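You operate a simulated robot arm through the tools that you are given. There is no shell and no other tool.

You run a simulated robot arm. Do the job below in one go: nothing can be reset, and whatever is moved stays where it is left.

JOB
Set the welder to 35 %, 7 ms and 4 Hz.
Fine: choose each value by its button, change it with UP and DOWN; save nothing.

Only the result counts: the job must be done as asked and must still hold three seconds after the hand-in. Knocking over, shifting, dropping, spilling or breaking anything else fails it.

ROBOT AND FRAMES
A 6-joint arm with a two-finger parallel gripper, fixed in place. Base frame: the origin is at the foot of the arm, x ahead of it, y to its left, z up. Lengths are in mm, angles in degrees, forces in N, time in s.
With the tool pointing down near the work surface it reaches from about 440 to 860 mm from the base axis. Its first joint turns from -115.0 to 115.0 degrees. Payload 4.2 kg.
The tool frame sits at the grasp point between the pads (the TCP): z along the fingers, y along the line on which they close. The tips reach 23 mm beyond it. Largest opening 94 mm; finger width 38, thickness 10; the body of the gripper, 54 by 96 mm, starts 39 mm behind the TCP.
Orientation is that of the tool frame in the base frame, as a unit quaternion [x, y, z, w]. With the fingers straight down and closing along the base's y, the tool's x points along the base's -x, its y along +y and its z along -z.

CONTROLS
- The arm moves only by the tool servo_tool. Its argument "plan" is text: rows parted by semicolons, each of 7 numbers parted by spaces: the shift along the tool's x, y, z in cm, then the turn, a rotation vector about the tool's x, y, z in degrees, then the finger opening in cm, from 0 to 9.4. In form: tx ty tz ax ay az fingers; .... A call has 1 to 20 rows; each row shifts and turns the commanded pose from where the row before left it, along the tool's axes as they then stand. Each row takes 0.2 s and may step no farther than 50 mm and 8.6 degrees from the row before; otherwise, or with a gripper value out of range, the whole call is refused. Where a pose cannot be reached the arm comes as near as it can. A force on the tool above 40 N (or 10 N above the force at the start of the call, whichever is more), or a blocked arm, ends the call early, and 0.2 s more pass. Each finger travels about 108 mm/s and halts on what it meets, pressing with about 32 N; the grip force reading is that of the motor and also rises with nothing between the fingers. The clock runs only during rows and for 0.2 s after the last one: add rows that do not move to give the fingers time. The reply holds the time, the measured pose of the TCP, the force on the tool along the base axes, the opening and the grip force, in the units named above and with some noise, with the torque about the TCP (base axes, N m) and any sound that the robot's microphone picked up.
- Cameras (640 x 400 px; columns grow to the right, rows downward): "scene" is fixed at [216.4, -503.3, 1834]; the picture's right is [0.49, -0.87, 0.00], its down [-0.50, -0.28, -0.82] and it looks along [0.72, 0.40, -0.57] (base axes); focal length 308 px, centre (320, 200). "wrist" rides on the gripper at [86, 16, -74] in the tool frame; the picture's right is [-0.18, 0.98, 0.00], its down [-0.58, -0.11, -0.81] and it looks along [-0.79, -0.15, 0.59] (tool axes); focal length 243 px, centre (320, 200).
- camera(camera): a new picture of that camera. It takes no simulated time.
- lift_body(by): slides the trunk up (or, below 0, down) by that many mm; the arm rides with it, the base frame stays. It gives what a move gives, with no picture.
- locate(camera, pixels): for up to 12 pixels [column, row] of the newest picture of that camera ("zoom" is the newest enlarged one), the place [x, y, z] in the base frame of the surface seen there, good to about 2 mm, but the place of the scene camera against the robot may be out by one fixed shift of up to 12 mm in any direction. It takes no simulated time.
- zoom(camera, box): a new picture of the part [left, top, right, bottom] of that camera's present view, enlarged. It takes no simulated time.
- hand_in(): hands the job in; it is judged then, once.

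Unless the task says otherwise, let go and move clear before handing in.

The tools are called after ">>>" by a JSON object that holds its "op" and its "data". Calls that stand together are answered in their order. servo_tool: Moves the arm, as the interface text tells. Its arguments: {"type":"object","properties":{"plan":{"type":"string"}},"required":["plan"]} The other tools are called the same way: lift_body (by) slides the trunk up or down; camera (camera) takes a picture; locate (camera, pixels) gives the place of the surface under pixels of a picture; zoom (camera, box) takes an enlarged picture of a part of a camera's view; hand_in () hands the job in.

At the start:

```text
clock: 0.0
tool_pos: [550.6, -244.3, 1603.7]
tcp_rot: [0.0, 1.0, 0.0, -0.001]
wrist_force: [0.1, 0.3, -0.2]
wrist_torque: [0.01, 0.02, -0.01]
grip_width: 94.1
grasp_force: 0.1
trunk travel left (down, up): [-925.0, 65.0]
```

scene: 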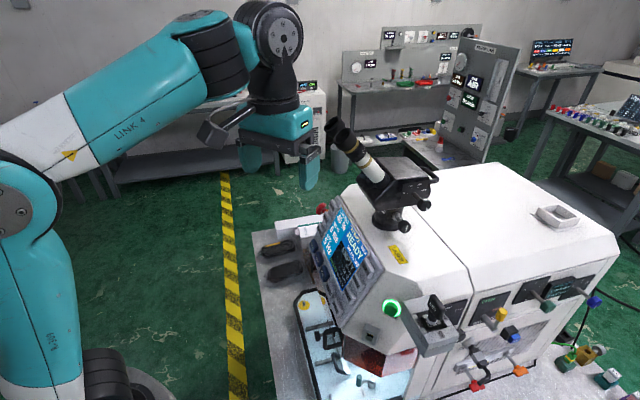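
wrist: 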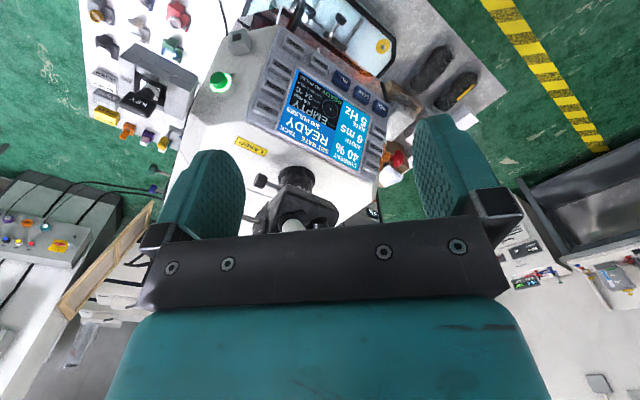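

The scene picture shows the welder's panel with its screen around pixel (345, 250), and the wrist picture shows it around (325, 120) reading 40 %, 6 ms, 5 Hz. I'll zoom in on both views to read the buttons.

>>> {"op": "zoom", "data": {"camera": "wrist", "box": [220, 10, 420, 190]}}

>>> {"op": "zoom", "data": {"camera": "scene", "box": [290, 180, 410, 340]}}

```text
2.22 times, centred on (320, 100) of wrist
```

zoom: 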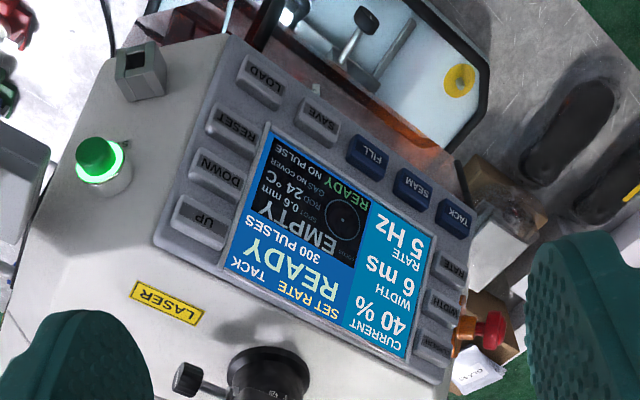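

```text
2.50 times, centred on (350, 260) of scene
```

zoom: 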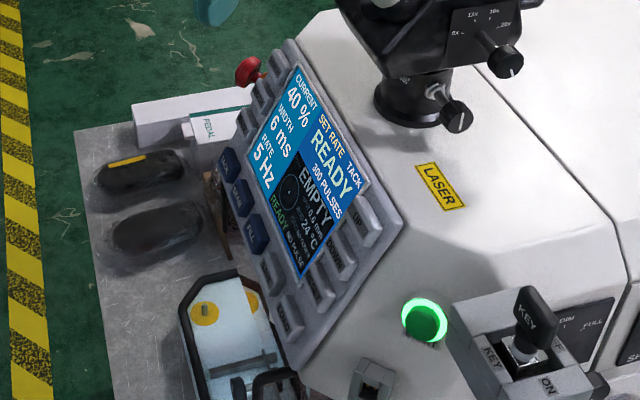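

The wrist zoom shows CURRENT/WIDTH/RATE buttons down the right side and UP/DOWN/RESET/LOAD down the left, with "SET RATE" shown on the display. Next I'll take a tighter zoom and locate the buttons.

>>> {"op": "zoom", "data": {"camera": "wrist", "box": [260, 20, 400, 140]}}

>>> {"op": "zoom", "data": {"camera": "wrist", "box": [230, 20, 390, 180]}}

```text
3.33 times, centred on (330, 80) of wrist
```

zoom: 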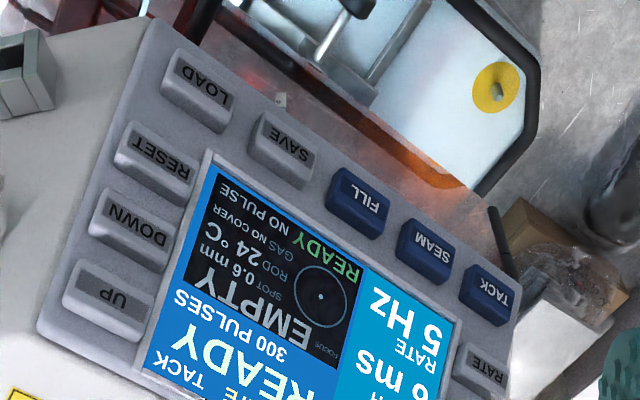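

```text
2.50 times, centred on (310, 100) of wrist
```

zoom: 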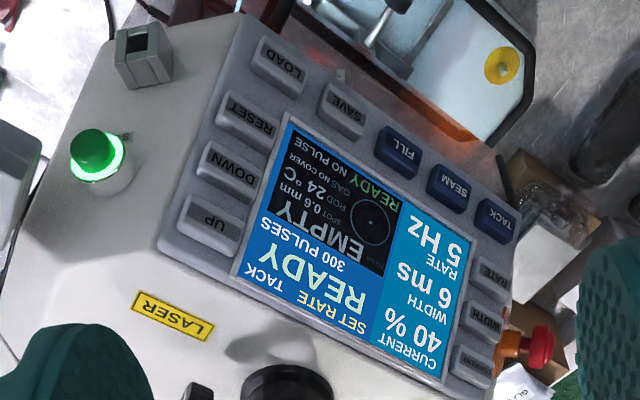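

>>> {"op": "locate", "data": {"camera": "zoom", "pixels": [[208, 222], [229, 170], [248, 120], [281, 66], [342, 115], [472, 366], [483, 320], [491, 277], [497, 218], [447, 188], [398, 150], [330, 270]]}}

>>> {"op": "locate", "data": {"camera": "wrist", "pixels": [[296, 220], [297, 180], [261, 181], [330, 210], [220, 80], [240, 40], [392, 175], [400, 160]]}}

```text
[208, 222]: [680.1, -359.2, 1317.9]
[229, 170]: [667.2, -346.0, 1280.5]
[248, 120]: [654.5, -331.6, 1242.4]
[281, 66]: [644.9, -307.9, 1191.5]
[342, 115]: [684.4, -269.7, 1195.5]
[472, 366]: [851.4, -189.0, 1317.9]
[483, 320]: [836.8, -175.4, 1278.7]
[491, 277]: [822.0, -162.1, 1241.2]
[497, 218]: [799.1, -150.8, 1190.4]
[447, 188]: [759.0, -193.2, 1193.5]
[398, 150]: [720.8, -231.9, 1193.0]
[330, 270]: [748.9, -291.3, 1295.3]
```

```text
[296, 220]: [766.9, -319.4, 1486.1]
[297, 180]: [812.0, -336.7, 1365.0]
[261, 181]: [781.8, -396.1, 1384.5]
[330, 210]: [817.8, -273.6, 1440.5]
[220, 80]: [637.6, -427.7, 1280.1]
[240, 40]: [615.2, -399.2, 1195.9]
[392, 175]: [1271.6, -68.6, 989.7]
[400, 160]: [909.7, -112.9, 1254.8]
```

The located buttons give a panel plane facing roughly (-0.63, 0.63, 0.45), with UP at [680, -359, 1318] and CURRENT at [851, -189, 1318]. Before planning the approach I'll measure the button edges and panel surface, and locate the microscope eyepieces (scene pixels around (335, 125)).

>>> {"op": "locate", "data": {"camera": "zoom", "pixels": [[190, 196], [180, 228], [236, 214], [228, 250], [204, 160], [199, 173], [255, 180], [248, 202], [170, 244], [215, 196], [465, 300], [460, 345]]}}

>>> {"op": "locate", "data": {"camera": "scene", "pixels": [[332, 122], [344, 138], [378, 180], [360, 160], [392, 222], [404, 228], [426, 205], [321, 208], [391, 308], [330, 128], [353, 140], [440, 180]]}}

>>> {"op": "zoom", "data": {"camera": "scene", "box": [260, 90, 460, 250]}}

```text
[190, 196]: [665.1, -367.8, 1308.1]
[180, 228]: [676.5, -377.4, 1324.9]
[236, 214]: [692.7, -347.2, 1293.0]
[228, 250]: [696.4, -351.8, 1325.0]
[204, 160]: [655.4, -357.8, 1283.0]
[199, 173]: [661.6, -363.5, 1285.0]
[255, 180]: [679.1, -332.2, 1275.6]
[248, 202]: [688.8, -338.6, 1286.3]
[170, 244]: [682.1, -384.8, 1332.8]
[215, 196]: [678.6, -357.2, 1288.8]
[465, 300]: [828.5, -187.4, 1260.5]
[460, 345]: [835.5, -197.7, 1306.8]
```

```text
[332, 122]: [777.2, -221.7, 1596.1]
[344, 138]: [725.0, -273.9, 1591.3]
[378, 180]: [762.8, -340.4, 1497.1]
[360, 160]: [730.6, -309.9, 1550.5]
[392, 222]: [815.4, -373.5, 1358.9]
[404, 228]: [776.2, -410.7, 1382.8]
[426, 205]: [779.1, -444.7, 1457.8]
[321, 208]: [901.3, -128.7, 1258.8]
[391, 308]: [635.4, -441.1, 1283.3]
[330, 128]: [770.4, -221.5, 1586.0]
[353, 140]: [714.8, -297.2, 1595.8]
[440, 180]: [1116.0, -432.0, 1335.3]
```

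```text
2.50 times, centred on (360, 170) of scene
```

zoom: 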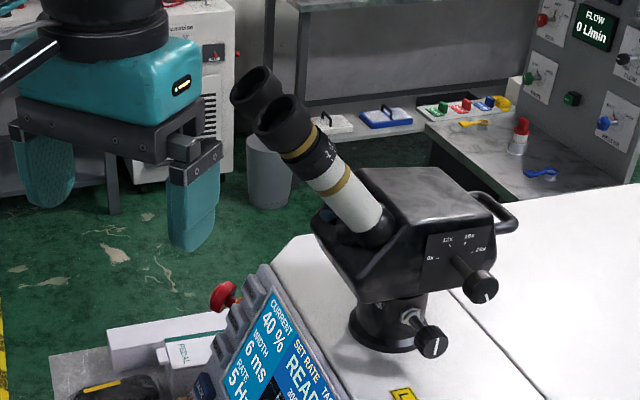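

The button tops fit one plane, about 10 mm proud of the panel with a 42 mm vertical pitch. The eyepieces end near [725, -274, 1591] and [777, -222, 1596], well above the panel. I'll first move sideways away from the microscope with the fingers closed, then yaw by 45°.

>>> {"op": "servo_tool", "data": {"plan": "-0.8 3.0 0 0 0 0 8; -0.8 3.0 0 0 0 0 6; -0.8 3.0 0 0 0 0 4; -0.8 3.0 0 0 0 0 2; -0.8 3.0 0 0 0 0 0; -0.8 3.0 0 0 0 0 0; 0 0 0 0 0 7.5 0; 0 0 0 0 0 7.5 0; 0 0 0 0 0 7.5 0; 0 0 0 0 0 7.5 0; 0 0 0 0 0 7.5 0; 0 0 0 0 0 7.5 0; 0 0 0 0 0 0 0; 0 0 0 0 0 0 0"}}

```text
clock: 3.0
tool_pos: [599.2, -65.0, 1602.9]
tcp_rot: [0.383, 0.924, 0.0, 0.001]
wrist_force: [-0.2, 0.3, 0.5]
wrist_torque: [-0.01, -0.02, 0.01]
grip_width: 0.0
grasp_force: 31.9
trunk travel left (down, up): [-925.0, 65.0]
```

The TCP is at [599, -65, 1603], and the yaw came out as wanted (tool x along (-0.71, 0.71, 0)). Next I'll pitch the tool by -63° about its y axis so it points at the panel.

>>> {"op": "servo_tool", "data": {"plan": "0 0 0 0 -7.875 0 0; 0 0 0 0 -7.875 0 0; 0 0 0 0 -7.875 0 0; 0 0 0 0 -7.875 0 0; 0 0 0 0 -7.875 0 0; 0 0 0 0 -7.875 0 0; 0 0 0 0 -7.875 0 0; 0 0 0 0 -7.875 0 0; 0 0 0 0 0 0 0; 0 0 0 0 0 0 0"}}

>>> {"op": "camera", "data": {"camera": "scene"}}

>>> {"op": "camera", "data": {"camera": "wrist"}}

```text
clock: 5.2
tool_pos: [618.6, -61.2, 1656.0]
tcp_rot: [0.363, 0.884, -0.105, 0.276]
wrist_force: [-0.5, 0.2, -0.3]
wrist_torque: [0.02, 0.01, 0.0]
grip_width: 0.0
grasp_force: 31.7
out of reach, approached as far as the arm can: row 3, 4, 5, 6, 7, 8
trunk travel left (down, up): [-925.0, 65.0]
```

```text
taken
```

scene: 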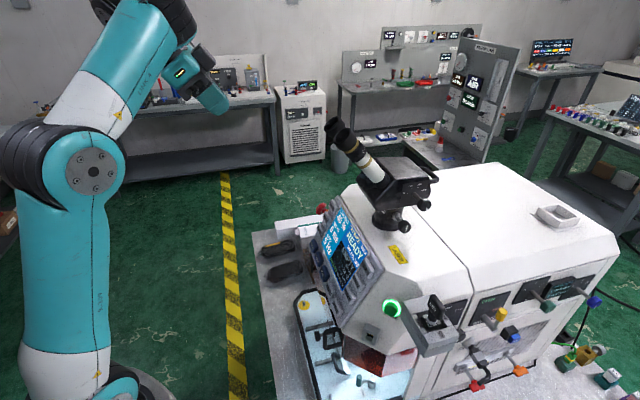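

```text
taken
```

wrist: 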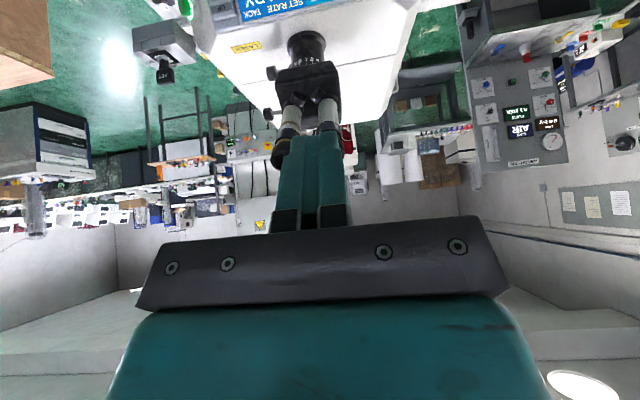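

The pitch stopped at about 34°, with rows 3-8 flagged out of reach. I'll locate parts of the arm in the scene picture, such as the elbow disc at (93, 172), to see how the arm is folded and whether a trunk shift would help.

>>> {"op": "locate", "data": {"camera": "scene", "pixels": [[93, 172], [90, 388], [65, 340], [70, 250], [140, 50], [110, 115], [180, 70], [200, 55], [215, 100], [160, 8], [20, 150], [140, 395]]}}

```text
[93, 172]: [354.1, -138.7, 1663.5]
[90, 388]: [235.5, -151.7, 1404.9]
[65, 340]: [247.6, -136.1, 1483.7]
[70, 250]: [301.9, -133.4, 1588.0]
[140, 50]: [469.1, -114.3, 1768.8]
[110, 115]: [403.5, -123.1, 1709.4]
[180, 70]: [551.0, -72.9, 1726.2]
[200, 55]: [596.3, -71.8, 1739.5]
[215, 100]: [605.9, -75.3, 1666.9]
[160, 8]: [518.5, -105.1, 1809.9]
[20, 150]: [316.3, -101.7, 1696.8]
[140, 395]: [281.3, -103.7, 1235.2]
```

The TCP is at [619, -61, 1656] with the wrist folded close to the trunk, so the limit seems to come from this high pose. Lowering the TCP to panel height should open the arm up, so I'll bring it straight down about 256 mm, staying over 200 mm from the eyepieces.

>>> {"op": "servo_tool", "data": {"plan": "1.008 -0.034 1.897 0 0 0 0; 1.008 -0.034 1.897 0 0 0 0; 1.008 -0.034 1.897 0 0 0 0; 1.008 -0.034 1.897 0 0 0 0; 1.008 -0.034 1.897 0 0 0 0; 1.008 -0.034 1.897 0 0 0 0; 1.008 -0.034 1.897 0 0 0 0; 1.008 -0.034 1.897 0 0 0 0; 1.008 -0.034 1.897 0 0 0 0; 1.008 -0.034 1.897 0 0 0 0; 1.008 -0.034 1.897 0 0 0 0; 1.008 -0.034 1.897 0 0 0 0; 0 0 0 0 0 0 0"}}

```text
clock: 8.0
tool_pos: [744.4, -40.0, 1567.1]
tcp_rot: [0.363, 0.885, -0.102, 0.272]
wrist_force: [0.3, -0.5, 0.3]
wrist_torque: [0.04, -0.02, -0.02]
grip_width: 0.1
grasp_force: 32.1
out of reach, approached as far as the arm can: row 1, 2, 3, 4, 5, 6, 7, 8, 9, 10, 11, 12
trunk travel left (down, up): [-925.0, 65.0]
```

The arm slid outward to [744, -40, 1567] instead of going straight down, so the wrist seems to be at a minimum distance from the shoulder. I'll take new pictures to check the fold before moving again.

>>> {"op": "camera", "data": {"camera": "scene"}}

>>> {"op": "camera", "data": {"camera": "wrist"}}

```text
taken
```

scene: 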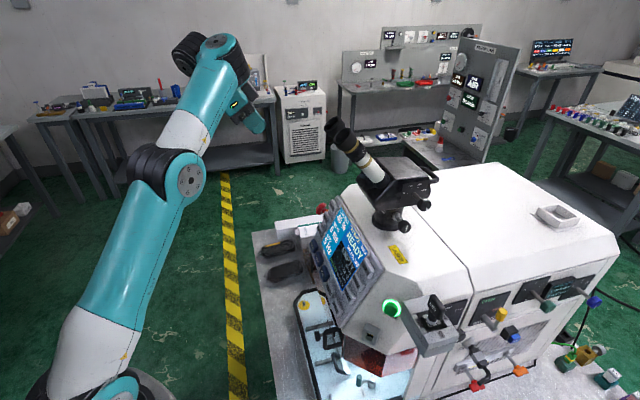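

```text
taken
```

wrist: 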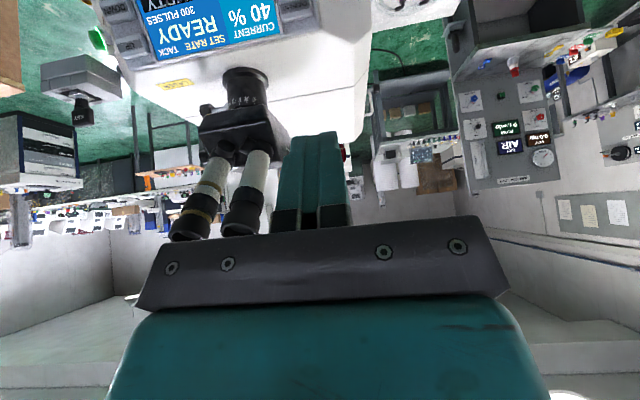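

The elbow disc at (190, 182) and the forearm end near (235, 65) show the arm almost straight. I'll locate points along both links to work out which joint is at its limit.

>>> {"op": "locate", "data": {"camera": "scene", "pixels": [[191, 182], [200, 120], [215, 85], [222, 42], [215, 68], [240, 100], [260, 125], [120, 280], [95, 345], [125, 385], [190, 50], [150, 165]]}}

>>> {"op": "zoom", "data": {"camera": "scene", "box": [20, 20, 300, 400]}}

```text
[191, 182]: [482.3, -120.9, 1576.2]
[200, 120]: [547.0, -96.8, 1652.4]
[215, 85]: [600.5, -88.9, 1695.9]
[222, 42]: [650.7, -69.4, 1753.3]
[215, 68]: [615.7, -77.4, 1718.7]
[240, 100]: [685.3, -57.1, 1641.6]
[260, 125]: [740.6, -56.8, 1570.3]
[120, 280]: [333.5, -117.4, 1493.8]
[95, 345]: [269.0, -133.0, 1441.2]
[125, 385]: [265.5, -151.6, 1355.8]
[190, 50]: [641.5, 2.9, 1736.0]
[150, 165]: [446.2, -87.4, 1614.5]
```

```text
1.05 times, centred on (160, 210) of scene (not enlarged: the box is as wide or as high as the picture)
```

zoom: 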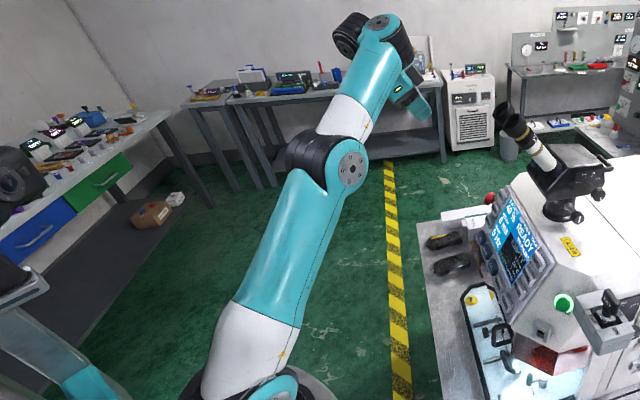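

The forearm is at about 46° elevation in both stuck poses, so a wrist joint is probably the limit rather than reach. I'll undo the pitch here in free air, back to fingers-down, and see what the arm reports.

>>> {"op": "servo_tool", "data": {"plan": "0 0 0 0 8.5 0 0; 0 0 0 0 8.5 0 0; 0 0 0 0 8.5 0 0; 0 0 0 0 8.5 0 0; 0 0 0 0 0 0 0"}}

```text
clock: 9.2
tool_pos: [743.8, -38.5, 1566.8]
tcp_rot: [0.378, 0.926, 0.007, 0.006]
wrist_force: [0.9, 0.1, 0.2]
wrist_torque: [-0.02, 0.0, 0.0]
grip_width: 0.0
grasp_force: 31.8
trunk travel left (down, up): [-925.0, 65.0]
```

Fingers-down at [744, -39, 1567] is reached without a flag. Now I'll yaw back into the arm's own plane and pitch from there to compare.

>>> {"op": "servo_tool", "data": {"plan": "0 0 0 0 0 -8.4 0; 0 0 0 0 0 -8.4 0; 0 0 0 0 0 -8.4 0; 0 0 0 0 0 -8.4 0; 0 0 0 0 0 -8.4 0; 0 0 0 0 -8 0 0; 0 0 0 0 -8 0 0; 0 0 0 0 -8 0 0; 0 0 0 0 -8 0 0; 0 0 0 0 -8 0 0; 0 0 0 0 -8 0 0; 0 0 0 0 -8 0 0; 0 0 0 0 -8 0 0; 0 0 0 0 0 0 0"}}

>>> {"op": "camera", "data": {"camera": "scene"}}

```text
clock: 10.4
tool_pos: [745.2, -38.5, 1566.9]
tcp_rot: [0.06, 0.998, 0.006, 0.01]
wrist_force: [7.3, 9.0, -9.2]
wrist_torque: [-1.02, -0.25, -1.07]
grip_width: 0.1
grasp_force: 32.2
trunk travel left (down, up): [-925.0, 65.0]
stopped in row 5: the force on the tool passed its limit at 106 N (the readings are from after the stop); the commanded pose is now the measured one
```

```text
taken
```

scene: 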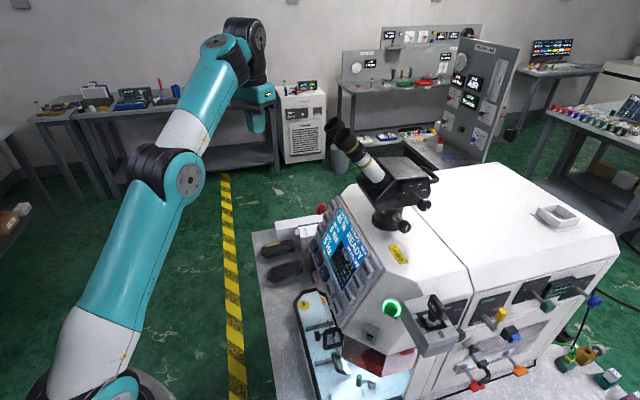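

The call stopped in row 5 at 106 N. The scene shows nothing near the tool at (262, 115), so the gripper has probably touched its own forearm at this sharp fold. I'll turn back the way it came and then go down, which opens the wrist.

>>> {"op": "servo_tool", "data": {"plan": "0 0 0 0 0 4 0; 0 0 0 0 0 8 0; 0 0 0 0 0 0 0"}}

>>> {"op": "zoom", "data": {"camera": "scene", "box": [150, 0, 310, 150]}}

>>> {"op": "camera", "data": {"camera": "wrist"}}

```text
clock: 11.2
tool_pos: [744.8, -39.7, 1566.8]
tcp_rot: [0.164, 0.986, 0.007, 0.008]
wrist_force: [0.7, 0.1, -0.1]
wrist_torque: [-0.03, 0.03, 0.01]
grip_width: 0.0
grasp_force: 32.0
trunk travel left (down, up): [-925.0, 65.0]
```

```text
2.67 times, centred on (230, 75) of scene
```

zoom: 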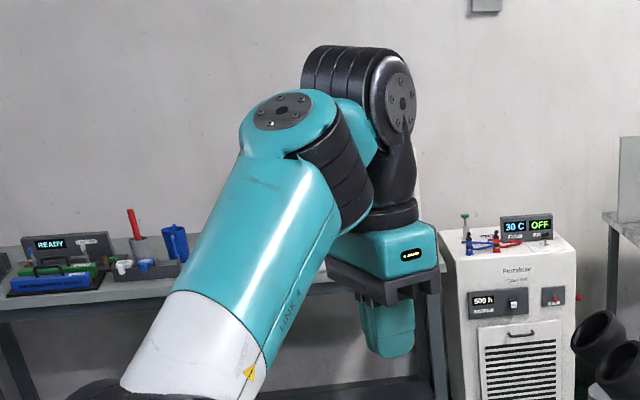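

```text
taken
```

wrist: 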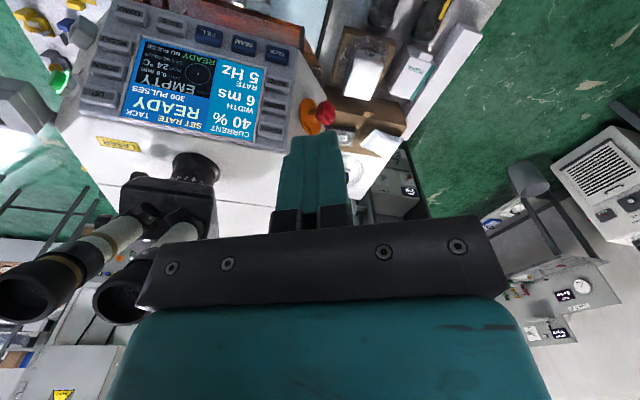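

Backed off, the force reading is near zero again. The zoom now shows the wrist structure clearly, with discs at (280, 108) and (400, 95). I'll locate those to understand the joint axes.

>>> {"op": "locate", "data": {"camera": "zoom", "pixels": [[280, 110], [255, 120], [305, 100], [280, 95], [340, 170], [355, 200], [402, 95], [400, 75], [340, 75], [390, 215], [370, 130], [250, 250]]}}

```text
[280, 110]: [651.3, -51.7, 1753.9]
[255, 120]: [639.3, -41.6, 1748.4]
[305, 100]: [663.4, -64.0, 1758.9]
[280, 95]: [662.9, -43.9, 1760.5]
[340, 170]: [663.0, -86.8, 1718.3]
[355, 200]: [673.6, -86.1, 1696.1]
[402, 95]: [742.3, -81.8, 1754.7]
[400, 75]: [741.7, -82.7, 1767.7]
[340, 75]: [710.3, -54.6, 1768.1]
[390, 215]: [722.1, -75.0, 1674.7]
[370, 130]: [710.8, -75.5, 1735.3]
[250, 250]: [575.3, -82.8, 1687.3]
```

The located discs give the wrist as: forearm, then a swing joint with its axis in the arm plane, then a pitch joint, then tool roll. My earlier 45° yaw drove the swing joint to its limit; lowering first, pitching in the arm plane and yawing last should avoid that. I'll lower the tool now, fingers down, to about [690, -40, 1400].

>>> {"op": "servo_tool", "data": {"plan": "0.65 -0.222 2.09 0 0 0 0; 0.65 -0.222 2.09 0 0 0 0; 0.65 -0.222 2.09 0 0 0 0; 0.65 -0.222 2.09 0 0 0 0; 0.65 -0.222 2.09 0 0 0 0; 0.65 -0.222 2.09 0 0 0 0; 0.65 -0.222 2.09 0 0 0 0; 0.65 -0.222 2.09 0 0 0 0; 0 0 0 0 0 0 0"}}

>>> {"op": "camera", "data": {"camera": "scene"}}

```text
clock: 13.2
tool_pos: [731.1, -33.4, 1437.3]
tcp_rot: [0.163, 0.987, 0.006, 0.006]
wrist_force: [0.7, 0.2, -0.1]
wrist_torque: [0.04, -0.02, 0.01]
grip_width: 0.1
grasp_force: 32.2
out of reach, approached as far as the arm can: row 6, 7, 8
trunk travel left (down, up): [-925.0, 65.0]
```

```text
taken
```

scene: 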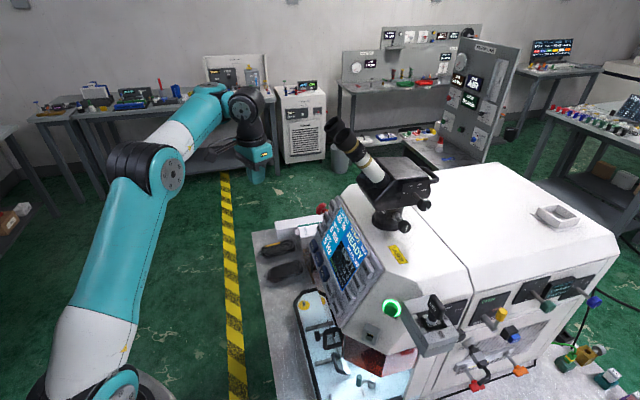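

It stopped again at [731, -33, 1437]. I'll locate the elbow disc at (170, 176), forearm and wrist discs to get the joint angles here.

>>> {"op": "zoom", "data": {"camera": "scene", "box": [100, 60, 300, 220]}}

>>> {"op": "locate", "data": {"camera": "scene", "pixels": [[171, 176], [190, 130], [210, 108], [225, 98], [242, 106], [200, 92], [175, 125], [118, 385], [105, 270], [80, 350], [195, 100], [220, 125]]}}

```text
2.50 times, centred on (200, 140) of scene
```

zoom: 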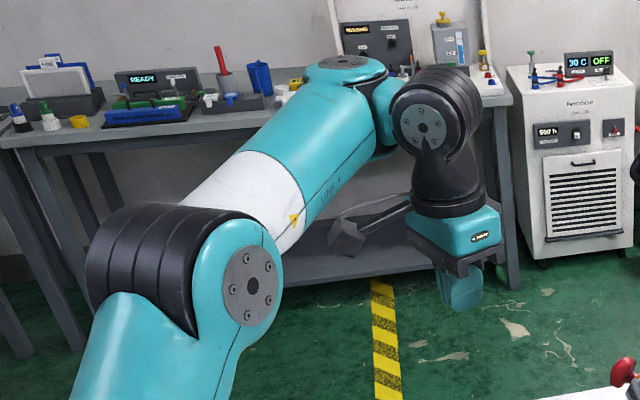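

```text
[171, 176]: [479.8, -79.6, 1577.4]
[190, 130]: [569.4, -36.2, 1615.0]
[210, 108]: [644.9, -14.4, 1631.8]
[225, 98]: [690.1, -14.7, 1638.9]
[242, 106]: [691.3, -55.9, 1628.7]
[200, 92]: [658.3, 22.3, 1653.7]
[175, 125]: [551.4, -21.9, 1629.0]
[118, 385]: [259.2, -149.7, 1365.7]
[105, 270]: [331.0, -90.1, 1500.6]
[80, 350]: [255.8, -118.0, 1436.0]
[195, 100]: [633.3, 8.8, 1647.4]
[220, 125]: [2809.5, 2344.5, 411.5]
```

The readings fit the swing joint spinning near its singular point (fingers perpendicular to a level forearm). Pitching forward within the arm plane should bring it back to centre, so I'll do four rows of that with some forward shift and check.

>>> {"op": "servo_tool", "data": {"plan": "-1.3 0.4 0 -2.35 -8.06 0 0; -1.3 0.4 0 -2.35 -8.06 0 0; -1.3 0.4 0 -2.35 -8.06 0 0; -1.3 0.4 0 -2.35 -8.06 0 0; 0 0 0 0 0 0 0"}}

>>> {"op": "camera", "data": {"camera": "scene"}}

```text
clock: 14.4
tool_pos: [828.7, -24.1, 1502.8]
tcp_rot: [0.158, 0.943, 0.038, 0.29]
wrist_force: [-0.1, -0.3, 0.1]
wrist_torque: [-0.01, 0.0, 0.01]
grip_width: 0.0
grasp_force: 31.9
out of reach, approached as far as the arm can: row 1, 2, 3, 4
trunk travel left (down, up): [-925.0, 65.0]
```

```text
taken
```

scene: 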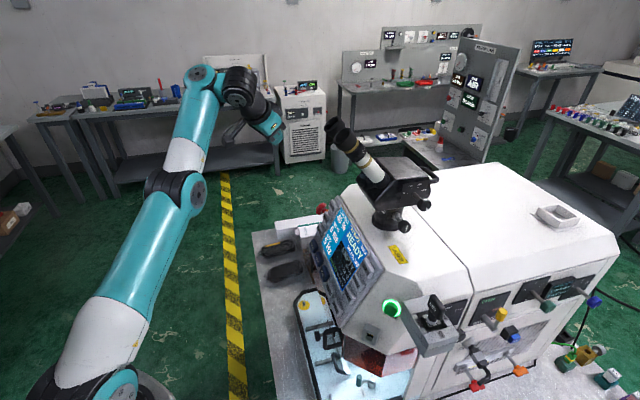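

The pitch came out at 34° in the arm plane, but all rows were flagged and the forearm rose again. I'll zoom on the wrist and locate its discs to see which joint is holding it.

>>> {"op": "zoom", "data": {"camera": "scene", "box": [140, 50, 300, 210]}}

>>> {"op": "locate", "data": {"camera": "scene", "pixels": [[188, 190], [198, 120], [200, 75], [195, 73], [208, 74], [238, 84], [240, 95], [246, 88], [265, 115], [272, 125], [185, 155], [130, 270]]}}

```text
2.50 times, centred on (220, 130) of scene
```

zoom: 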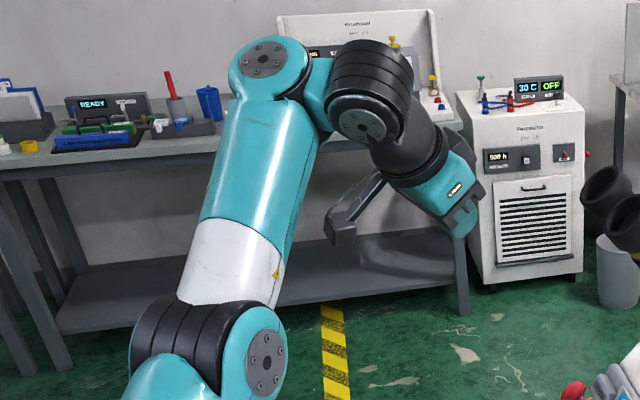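

```text
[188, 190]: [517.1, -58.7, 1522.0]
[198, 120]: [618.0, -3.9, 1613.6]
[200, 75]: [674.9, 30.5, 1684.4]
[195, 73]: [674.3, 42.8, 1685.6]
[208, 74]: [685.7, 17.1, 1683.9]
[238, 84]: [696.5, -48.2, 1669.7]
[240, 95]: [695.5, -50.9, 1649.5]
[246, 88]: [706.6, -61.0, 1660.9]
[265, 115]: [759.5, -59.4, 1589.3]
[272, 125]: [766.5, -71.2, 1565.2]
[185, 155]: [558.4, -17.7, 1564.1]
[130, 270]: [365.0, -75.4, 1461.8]
```

B's disc near zoom (360, 125) shows the swing joint already turned to the right, with the tool exactly square to the forearm, which is a singular pose. Turning the tool forward and right, as the panel needs anyway, should open the pitch joint, so I'll command the full panel orientation while drawing back and down.

>>> {"op": "servo_tool", "data": {"plan": "0.57 -1.44 -0.08 3.475 -3.975 1.5625 0; 0.54 -1.44 -0.01 3.475 -3.975 1.5625 0; 0.51 -1.44 0.06 3.475 -3.975 1.5625 0; 0.47 -1.44 0.12 3.475 -3.975 1.5625 0; 0.44 -1.44 0.19 3.475 -3.975 1.5625 0; 0.40 -1.44 0.26 3.475 -3.975 1.5625 0; 0.37 -1.44 0.33 3.475 -3.975 1.5625 0; 0.34 -1.44 0.39 3.475 -3.975 1.5625 0; 0 0 0 0 0 0 0"}}

>>> {"op": "camera", "data": {"camera": "scene"}}

>>> {"op": "camera", "data": {"camera": "wrist"}}

```text
clock: 16.4
tool_pos: [848.6, -87.9, 1542.0]
tcp_rot: [0.329, 0.786, -0.199, 0.485]
wrist_force: [0.2, -0.5, -1.5]
wrist_torque: [0.0, 0.0, -0.01]
grip_width: 0.4
grasp_force: 32.1
out of reach, approached as far as the arm can: row 1, 2, 3, 4, 5, 6, 7, 8
trunk travel left (down, up): [-925.0, 65.0]
```

```text
taken
```

scene: 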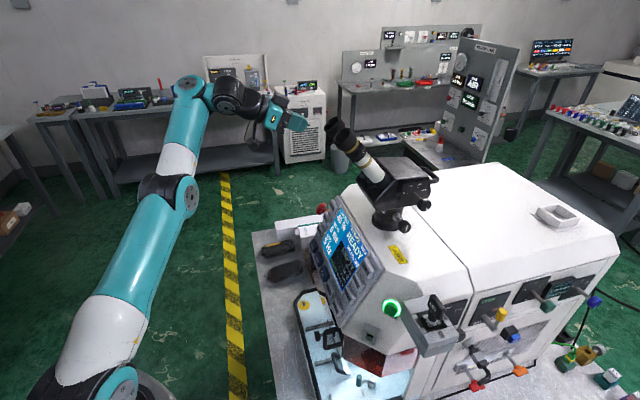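

```text
taken
```

wrist: 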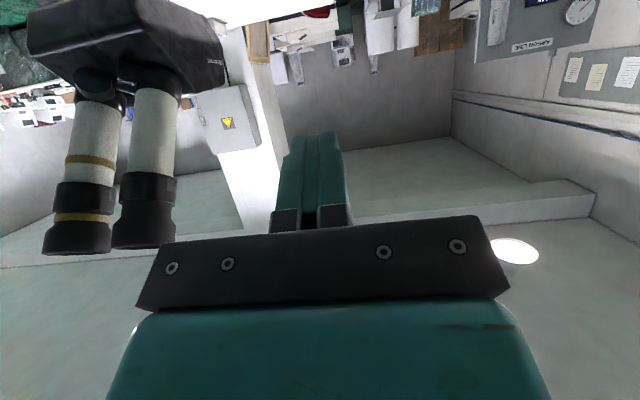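

The orientation now matches the panel (tool z = (0.63, -0.63, -0.45)), but the position is out at [849, -88, 1542]. Keeping the orientation, I'll draw the tool back and down, which should relax the swing joint.

>>> {"op": "servo_tool", "data": {"plan": "1.86 -0.876 -0.924 0 0 0 0; 1.86 -0.876 -0.924 0 0 0 0; 1.86 -0.876 -0.924 0 0 0 0; 1.86 -0.876 -0.924 0 0 0 0; 1.86 -0.876 -0.924 0 0 0 0; 0 0 0 0 0 0 0"}}

>>> {"op": "camera", "data": {"camera": "scene"}}

```text
clock: 17.8
tool_pos: [857.2, -53.3, 1513.2]
tcp_rot: [0.326, 0.786, -0.197, 0.487]
wrist_force: [-0.2, -0.2, -0.6]
wrist_torque: [0.0, 0.02, -0.03]
grip_width: 0.0
grasp_force: 32.1
out of reach, approached as far as the arm can: row 1, 2, 3, 4, 5
trunk travel left (down, up): [-925.0, 65.0]
```

```text
taken
```

scene: 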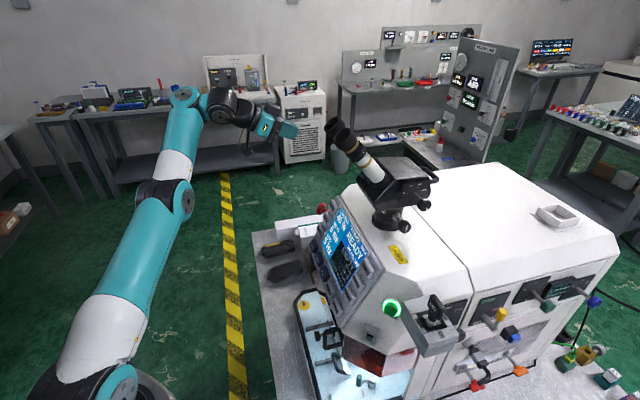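

Only y and z moved freely; the x retreat is still resisted. I'll locate elbow and wrist points again to compute the forearm elevation and see which limit applies.

>>> {"op": "zoom", "data": {"camera": "scene", "box": [140, 60, 320, 220]}}

>>> {"op": "locate", "data": {"camera": "scene", "pixels": [[184, 200], [185, 95], [180, 97], [193, 96], [186, 90], [181, 150], [187, 125], [225, 100], [220, 108], [230, 105], [140, 280], [118, 385]]}}

```text
2.50 times, centred on (230, 140) of scene
```

zoom: 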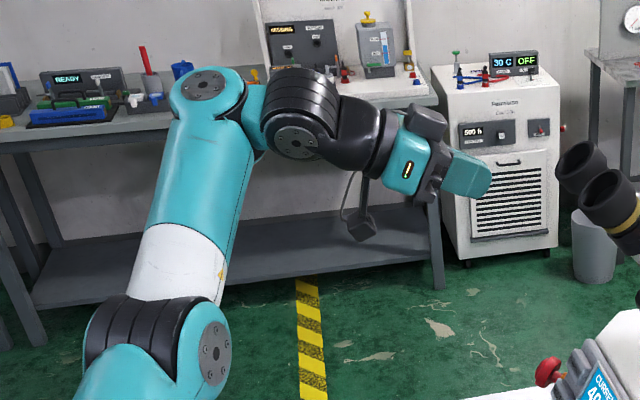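

```text
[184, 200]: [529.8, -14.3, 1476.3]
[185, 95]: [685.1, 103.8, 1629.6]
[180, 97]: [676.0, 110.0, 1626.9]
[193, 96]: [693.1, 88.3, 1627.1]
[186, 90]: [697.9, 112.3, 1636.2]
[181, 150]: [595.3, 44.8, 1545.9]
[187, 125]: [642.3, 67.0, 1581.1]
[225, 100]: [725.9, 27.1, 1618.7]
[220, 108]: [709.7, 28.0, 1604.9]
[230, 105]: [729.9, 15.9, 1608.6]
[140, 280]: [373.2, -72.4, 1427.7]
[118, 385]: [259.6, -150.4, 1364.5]
```

The upper arm rises about 18° and the forearm about 30°, so the elbow has bent to the wrong (lower) side and that keeps the swing joint at its limit. To recover, I'll first yaw the tool left into the arm plane, keeping the wrist point about where it is.

>>> {"op": "servo_tool", "data": {"plan": "-0.05 0.94 0.1 -6.46 0 -3.29 0; -0.12 0.92 0.22 -6.46 0 -3.29 0; -0.18 0.86 0.33 -6.46 0 -3.29 0; -0.23 0.80 0.43 -6.46 0 -3.29 0; -0.28 0.72 0.53 -6.46 0 -3.29 0; -0.32 0.64 0.61 -6.46 0 -3.29 0; 0 0 0 0 0 0 0"}}

>>> {"op": "camera", "data": {"camera": "scene"}}

```text
clock: 19.4
tool_pos: [960.8, 4.1, 1553.5]
tcp_rot: [0.01, 0.851, -0.005, 0.526]
wrist_force: [0.8, -0.1, -0.3]
wrist_torque: [0.02, 0.01, 0.01]
grip_width: 0.0
grasp_force: 31.8
out of reach, approached as far as the arm can: row 1, 2, 3, 4, 5, 6
trunk travel left (down, up): [-925.0, 65.0]
```

```text
taken
```

scene: 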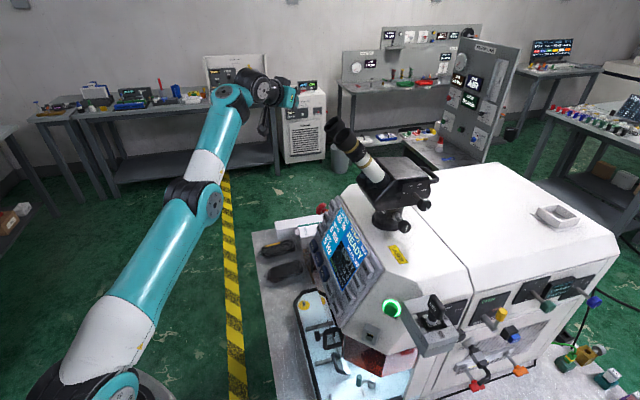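

The tool now points along the arm plane, but the rows were still flagged and it drifted out to [961, 4, 1554]. I'll zoom on the wrist and locate it again.

>>> {"op": "zoom", "data": {"camera": "scene", "box": [160, 50, 320, 230]}}

>>> {"op": "locate", "data": {"camera": "scene", "pixels": [[213, 207], [200, 165], [222, 115], [231, 92], [226, 94], [237, 92], [232, 88], [263, 88], [258, 92], [268, 90], [160, 260], [118, 385]]}}

```text
2.22 times, centred on (240, 140) of scene
```

zoom: 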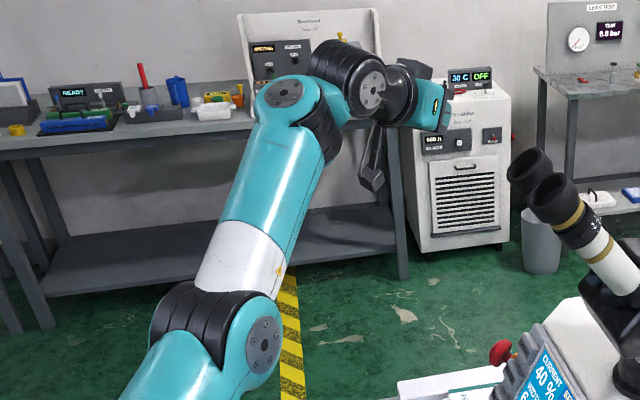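

```text
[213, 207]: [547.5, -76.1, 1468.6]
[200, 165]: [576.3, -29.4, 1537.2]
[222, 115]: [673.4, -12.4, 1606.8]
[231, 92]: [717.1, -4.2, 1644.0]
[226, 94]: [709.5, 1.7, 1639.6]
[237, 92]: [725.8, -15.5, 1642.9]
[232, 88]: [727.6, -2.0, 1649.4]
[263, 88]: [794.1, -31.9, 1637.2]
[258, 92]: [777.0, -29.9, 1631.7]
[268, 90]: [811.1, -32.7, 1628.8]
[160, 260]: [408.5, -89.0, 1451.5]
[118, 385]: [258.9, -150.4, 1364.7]
```

The wrist disc at (263, 88) now faces the camera squarely, so the swing joint is centred; only the elbow is bent slightly to the lower side. Before pushing outward to straighten and drop it, I'll check how far away the chiller at (300, 120) and bench at (240, 150) are.

>>> {"op": "locate", "data": {"camera": "scene", "pixels": [[300, 105], [300, 150], [325, 95], [250, 92], [245, 72], [270, 100], [338, 158], [240, 160], [270, 180], [322, 207], [300, 230], [340, 140]]}}

>>> {"op": "camera", "data": {"camera": "wrist"}}

```text
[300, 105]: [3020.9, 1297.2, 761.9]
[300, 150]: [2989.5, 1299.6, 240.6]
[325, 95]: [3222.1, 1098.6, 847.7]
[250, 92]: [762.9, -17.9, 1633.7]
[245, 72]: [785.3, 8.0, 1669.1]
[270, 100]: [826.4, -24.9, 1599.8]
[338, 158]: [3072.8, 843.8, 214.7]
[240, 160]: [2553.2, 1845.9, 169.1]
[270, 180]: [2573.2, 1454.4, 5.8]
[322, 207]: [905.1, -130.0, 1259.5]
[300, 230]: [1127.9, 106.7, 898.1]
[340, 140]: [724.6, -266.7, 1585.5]
```

```text
taken
```

wrist: 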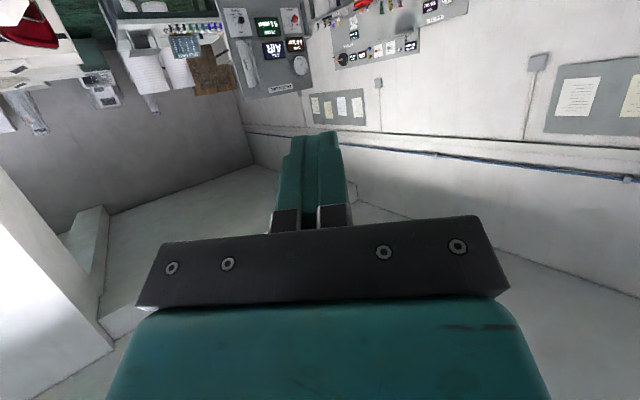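

Everything around is far off (chiller at x ≈ 3000, base plate near [1128, 107, 898]). I'll move outward and down in the arm plane to straighten the elbow, then continue down and inward so it bends upward.

>>> {"op": "servo_tool", "data": {"plan": "0.98 0 1.76 0 0 0 0; 0.98 0 1.76 0 0 0 0; 0.98 0 1.76 0 0 0 0; 0.98 0 1.76 0 0 0 0; 1.6 0 1.27 0 0 0 0; 1.6 0 1.27 0 0 0 0; 1.6 0 1.27 0 0 0 0; 1.6 0 1.27 0 0 0 0; 0 0 0 0 0 0 0"}}

>>> {"op": "camera", "data": {"camera": "scene"}}

```text
clock: 21.4
tool_pos: [1014.3, 1.7, 1402.2]
tcp_rot: [0.01, 0.85, -0.004, 0.527]
wrist_force: [-0.8, 0.3, 0.2]
wrist_torque: [0.0, -0.03, 0.0]
grip_width: 0.3
grasp_force: 32.1
out of reach, approached as far as the arm can: row 3, 4
trunk travel left (down, up): [-925.0, 65.0]
```

```text
taken
```

scene: 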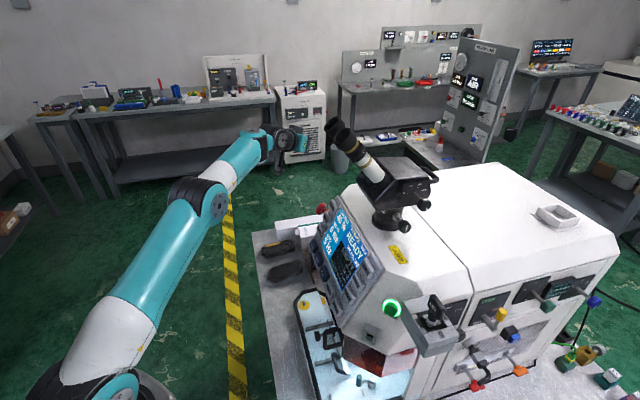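

Rows 5-8 went through unflagged and the elbow disc at (213, 202) now sits above the shoulder-wrist line, so the elbow is bent upward again. Next I'll draw the tool inward at about the same height.

>>> {"op": "servo_tool", "data": {"plan": "0.56 0 -1.85 0 0 0 0; 0.56 0 -1.85 0 0 0 0; 0.56 0 -1.85 0 0 0 0; 0.56 0 -1.85 0 0 0 0; 0.56 0 -1.85 0 0 0 0; 0.56 0 -1.85 0 0 0 0; 0 0 0 0 0 0 0"}}

>>> {"op": "camera", "data": {"camera": "scene"}}

```text
clock: 23.0
tool_pos: [899.0, 4.9, 1422.1]
tcp_rot: [0.01, 0.85, -0.005, 0.527]
wrist_force: [-0.3, 0.2, -0.2]
wrist_torque: [0.04, -0.02, 0.0]
grip_width: 0.2
grasp_force: 32.1
trunk travel left (down, up): [-925.0, 65.0]
```

```text
taken
```

scene: 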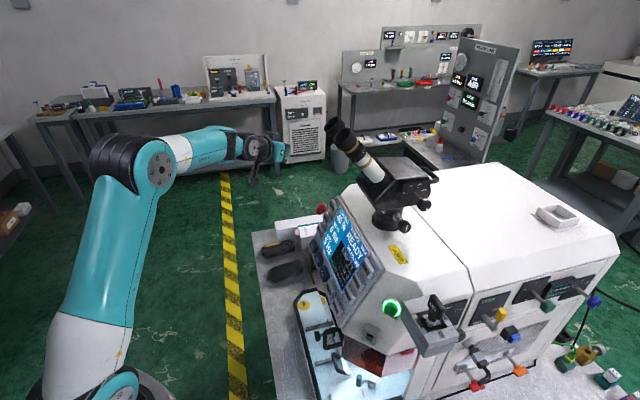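

The TCP is at [899, 5, 1422], unflagged, with the elbow up and the tool forward. Now I'll yaw right to the panel direction while moving toward a standoff at about [760, -100, 1420].

>>> {"op": "servo_tool", "data": {"plan": "1.04 -1.8 -2.03 6.54 0 3.25 0; 0.93 -2.07 -1.81 6.54 0 3.25 0; 0.81 -2.31 -1.57 6.54 0 3.25 0; 0.68 -2.51 -1.29 6.54 0 3.25 0; 0.52 -2.68 -1.0 6.54 0 3.25 0; 0.37 -2.8 -0.68 6.54 0 3.25 0; 0 0 0 0 0 0 0"}}

>>> {"op": "camera", "data": {"camera": "scene"}}

>>> {"op": "camera", "data": {"camera": "wrist"}}

```text
clock: 24.6
tool_pos: [758.6, -99.5, 1420.9]
tcp_rot: [0.328, 0.785, -0.202, 0.486]
wrist_force: [0.1, -0.6, -0.9]
wrist_torque: [-0.02, 0.0, 0.0]
grip_width: 0.0
grasp_force: 32.4
trunk travel left (down, up): [-925.0, 65.0]
```

```text
taken
```

scene: 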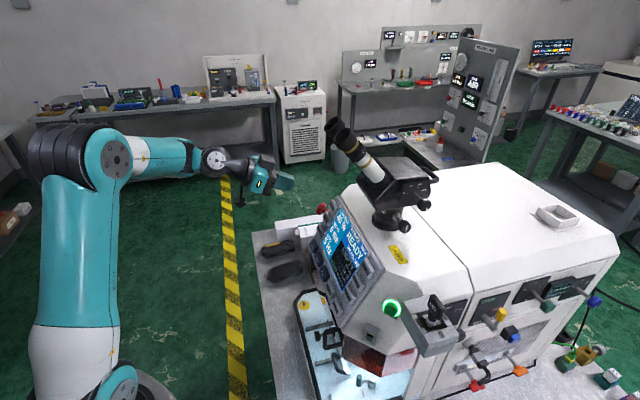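

```text
taken
```

wrist: 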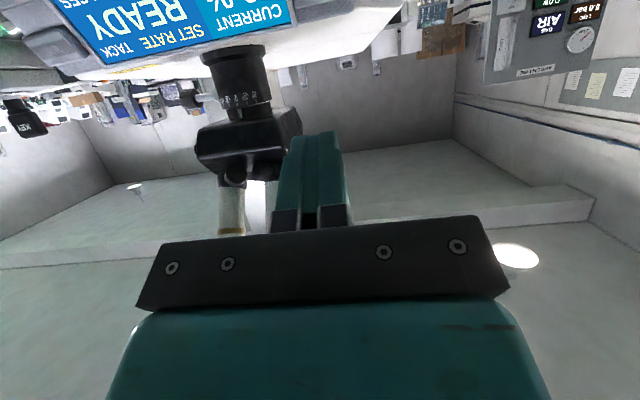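

The standoff pose came out unflagged: TCP [758.6, -99.5, 1420.9], facing the panel, with the panel top visible in the wrist picture. I'll lower the trunk 100 mm and raise the arm by the same amount so the elbow has a comfortable bend for the far buttons.

>>> {"op": "lift_body", "data": {"by": -100}}

>>> {"op": "servo_tool", "data": {"plan": "-2.24 0 -1.12 0 0 0 0; -2.24 0 -1.12 0 0 0 0; -2.24 0 -1.12 0 0 0 0; -2.24 0 -1.12 0 0 0 0; 0 0 0 0 0 0 0"}}

>>> {"op": "lift_body", "data": {"by": -100}}

>>> {"op": "camera", "data": {"camera": "scene"}}

>>> {"op": "camera", "data": {"camera": "wrist"}}

```text
clock: 25.9
tool_pos: [759.4, -99.0, 1320.5]
tcp_rot: [0.327, 0.785, -0.202, 0.485]
wrist_force: [-0.7, -0.6, 0.6]
wrist_torque: [0.02, -0.01, 0.02]
grip_width: 0.1
grasp_force: 32.2
trunk travel left (down, up): [-825.0, 165.0]
```

```text
clock: 27.1
tool_pos: [760.4, -100.3, 1419.9]
tcp_rot: [0.325, 0.786, -0.2, 0.487]
wrist_force: [-0.4, -0.5, -0.3]
wrist_torque: [0.0, -0.03, -0.01]
grip_width: 0.1
grasp_force: 32.1
trunk travel left (down, up): [-825.0, 165.0]
```

```text
clock: 28.4
tool_pos: [760.3, -99.6, 1320.2]
tcp_rot: [0.327, 0.785, -0.201, 0.486]
wrist_force: [-0.7, 0.6, 0.4]
wrist_torque: [-0.02, -0.03, -0.04]
grip_width: 0.0
grasp_force: 31.8
trunk travel left (down, up): [-725.0, 265.0]
```

```text
taken
```

scene: 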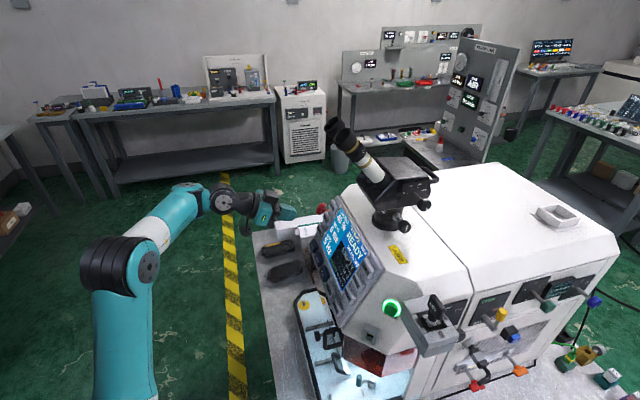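

```text
taken
```

wrist: 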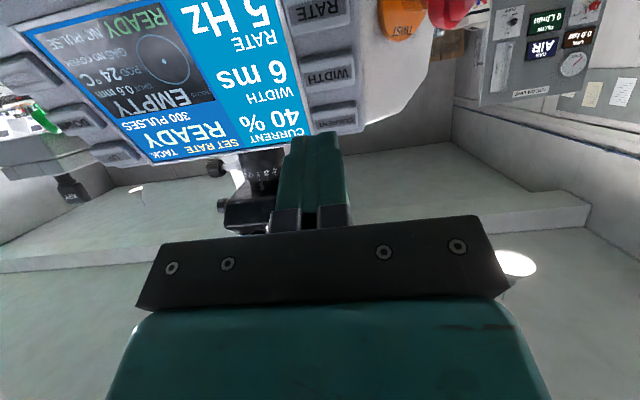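

The wrist camera now sees the panel close up: RATE at (320, 10), WIDTH (330, 73), CURRENT (333, 117), DOWN (70, 118), UP (115, 152). I'll relocate these from here.

>>> {"op": "locate", "data": {"camera": "wrist", "pixels": [[322, 10], [330, 73], [333, 117], [115, 152], [70, 118], [25, 75], [310, 95], [352, 70], [305, 75], [362, 90], [300, 30], [430, 10]]}}

>>> {"op": "zoom", "data": {"camera": "wrist", "box": [0, 0, 460, 200]}}

```text
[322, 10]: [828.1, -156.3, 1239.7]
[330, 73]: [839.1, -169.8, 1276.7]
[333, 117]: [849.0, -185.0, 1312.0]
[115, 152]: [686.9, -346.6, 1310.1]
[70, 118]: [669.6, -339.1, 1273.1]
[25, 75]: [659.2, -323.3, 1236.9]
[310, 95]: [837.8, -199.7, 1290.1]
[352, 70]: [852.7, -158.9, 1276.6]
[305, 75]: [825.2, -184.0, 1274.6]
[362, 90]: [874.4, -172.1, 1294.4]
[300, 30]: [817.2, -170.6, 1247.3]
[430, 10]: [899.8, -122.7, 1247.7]
```

```text
1.39 times, centred on (230, 100) of wrist
```

zoom: 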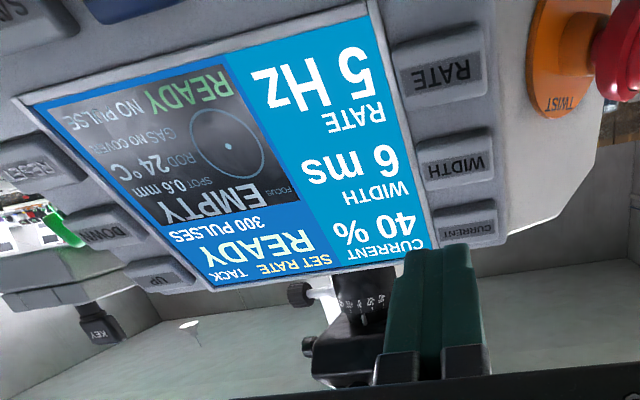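

Both views put the button faces on the same plane, but my centre estimates differ by up to 15 mm along the faces. I'll zoom tighter on each side and measure the button edges.

>>> {"op": "zoom", "data": {"camera": "wrist", "box": [280, 0, 400, 140]}}

>>> {"op": "locate", "data": {"camera": "zoom", "pixels": [[320, 200], [298, 185], [296, 230], [375, 162], [380, 215], [330, 172], [340, 215], [318, 310], [392, 290], [352, 300], [355, 330], [350, 350]]}}

```text
2.86 times, centred on (340, 70) of wrist
```

zoom: 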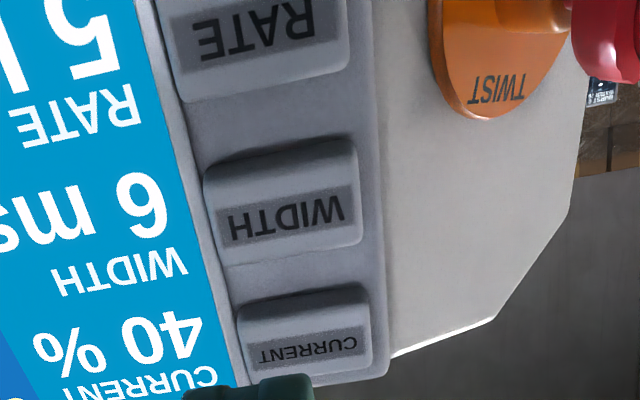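

```text
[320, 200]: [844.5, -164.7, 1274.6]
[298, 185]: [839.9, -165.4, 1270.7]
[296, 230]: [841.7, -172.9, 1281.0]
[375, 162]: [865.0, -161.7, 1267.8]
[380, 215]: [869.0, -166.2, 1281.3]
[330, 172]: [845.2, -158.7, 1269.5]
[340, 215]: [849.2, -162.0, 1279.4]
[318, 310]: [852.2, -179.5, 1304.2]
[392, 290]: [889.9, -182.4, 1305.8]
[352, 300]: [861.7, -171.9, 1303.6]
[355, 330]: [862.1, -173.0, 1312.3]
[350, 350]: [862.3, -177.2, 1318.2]
```

The WIDTH button's face spans about (205-362, 145-262) in this zoom, with its label near (287, 217). I'll locate its corners and the others' edges exactly.

>>> {"op": "locate", "data": {"camera": "zoom", "pixels": [[287, 217], [210, 185], [220, 255], [352, 150], [358, 235], [280, 165], [290, 245], [308, 350], [242, 320], [366, 300], [305, 310], [250, 40]]}}

>>> {"op": "zoom", "data": {"camera": "wrist", "box": [0, 40, 160, 180]}}

```text
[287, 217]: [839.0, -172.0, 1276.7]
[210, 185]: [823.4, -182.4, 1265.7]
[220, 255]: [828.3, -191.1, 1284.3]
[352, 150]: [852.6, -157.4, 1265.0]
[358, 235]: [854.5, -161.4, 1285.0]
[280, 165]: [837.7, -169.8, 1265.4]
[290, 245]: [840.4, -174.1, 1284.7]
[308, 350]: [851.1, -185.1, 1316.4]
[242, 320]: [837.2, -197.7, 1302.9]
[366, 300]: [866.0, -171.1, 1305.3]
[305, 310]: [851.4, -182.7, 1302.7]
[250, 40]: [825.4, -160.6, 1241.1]
```

```text
2.86 times, centred on (80, 110) of wrist
```

zoom: 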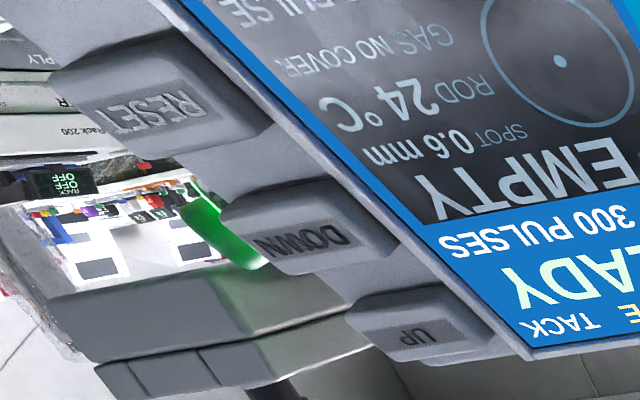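

WIDTH's corners give a 38 x 22 mm face centred at [839, -172.5, 1276], so CURRENT is about [852, -186, 1313.5] and RATE about [826, -159, 1238.5]. Now the same measurement for UP at (420, 337) and DOWN at (305, 242).

>>> {"op": "locate", "data": {"camera": "zoom", "pixels": [[420, 337], [305, 242], [160, 110], [350, 312], [430, 300], [395, 360], [470, 350], [225, 215], [330, 195], [280, 268], [385, 250], [415, 320]]}}

```text
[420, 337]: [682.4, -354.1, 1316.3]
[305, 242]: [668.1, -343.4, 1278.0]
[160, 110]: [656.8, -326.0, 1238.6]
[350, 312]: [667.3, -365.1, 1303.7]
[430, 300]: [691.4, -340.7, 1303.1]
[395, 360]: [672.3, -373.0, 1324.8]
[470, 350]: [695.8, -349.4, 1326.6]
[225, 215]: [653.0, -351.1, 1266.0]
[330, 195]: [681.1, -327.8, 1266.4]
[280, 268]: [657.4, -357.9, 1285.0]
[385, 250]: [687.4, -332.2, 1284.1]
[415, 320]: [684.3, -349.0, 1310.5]
```

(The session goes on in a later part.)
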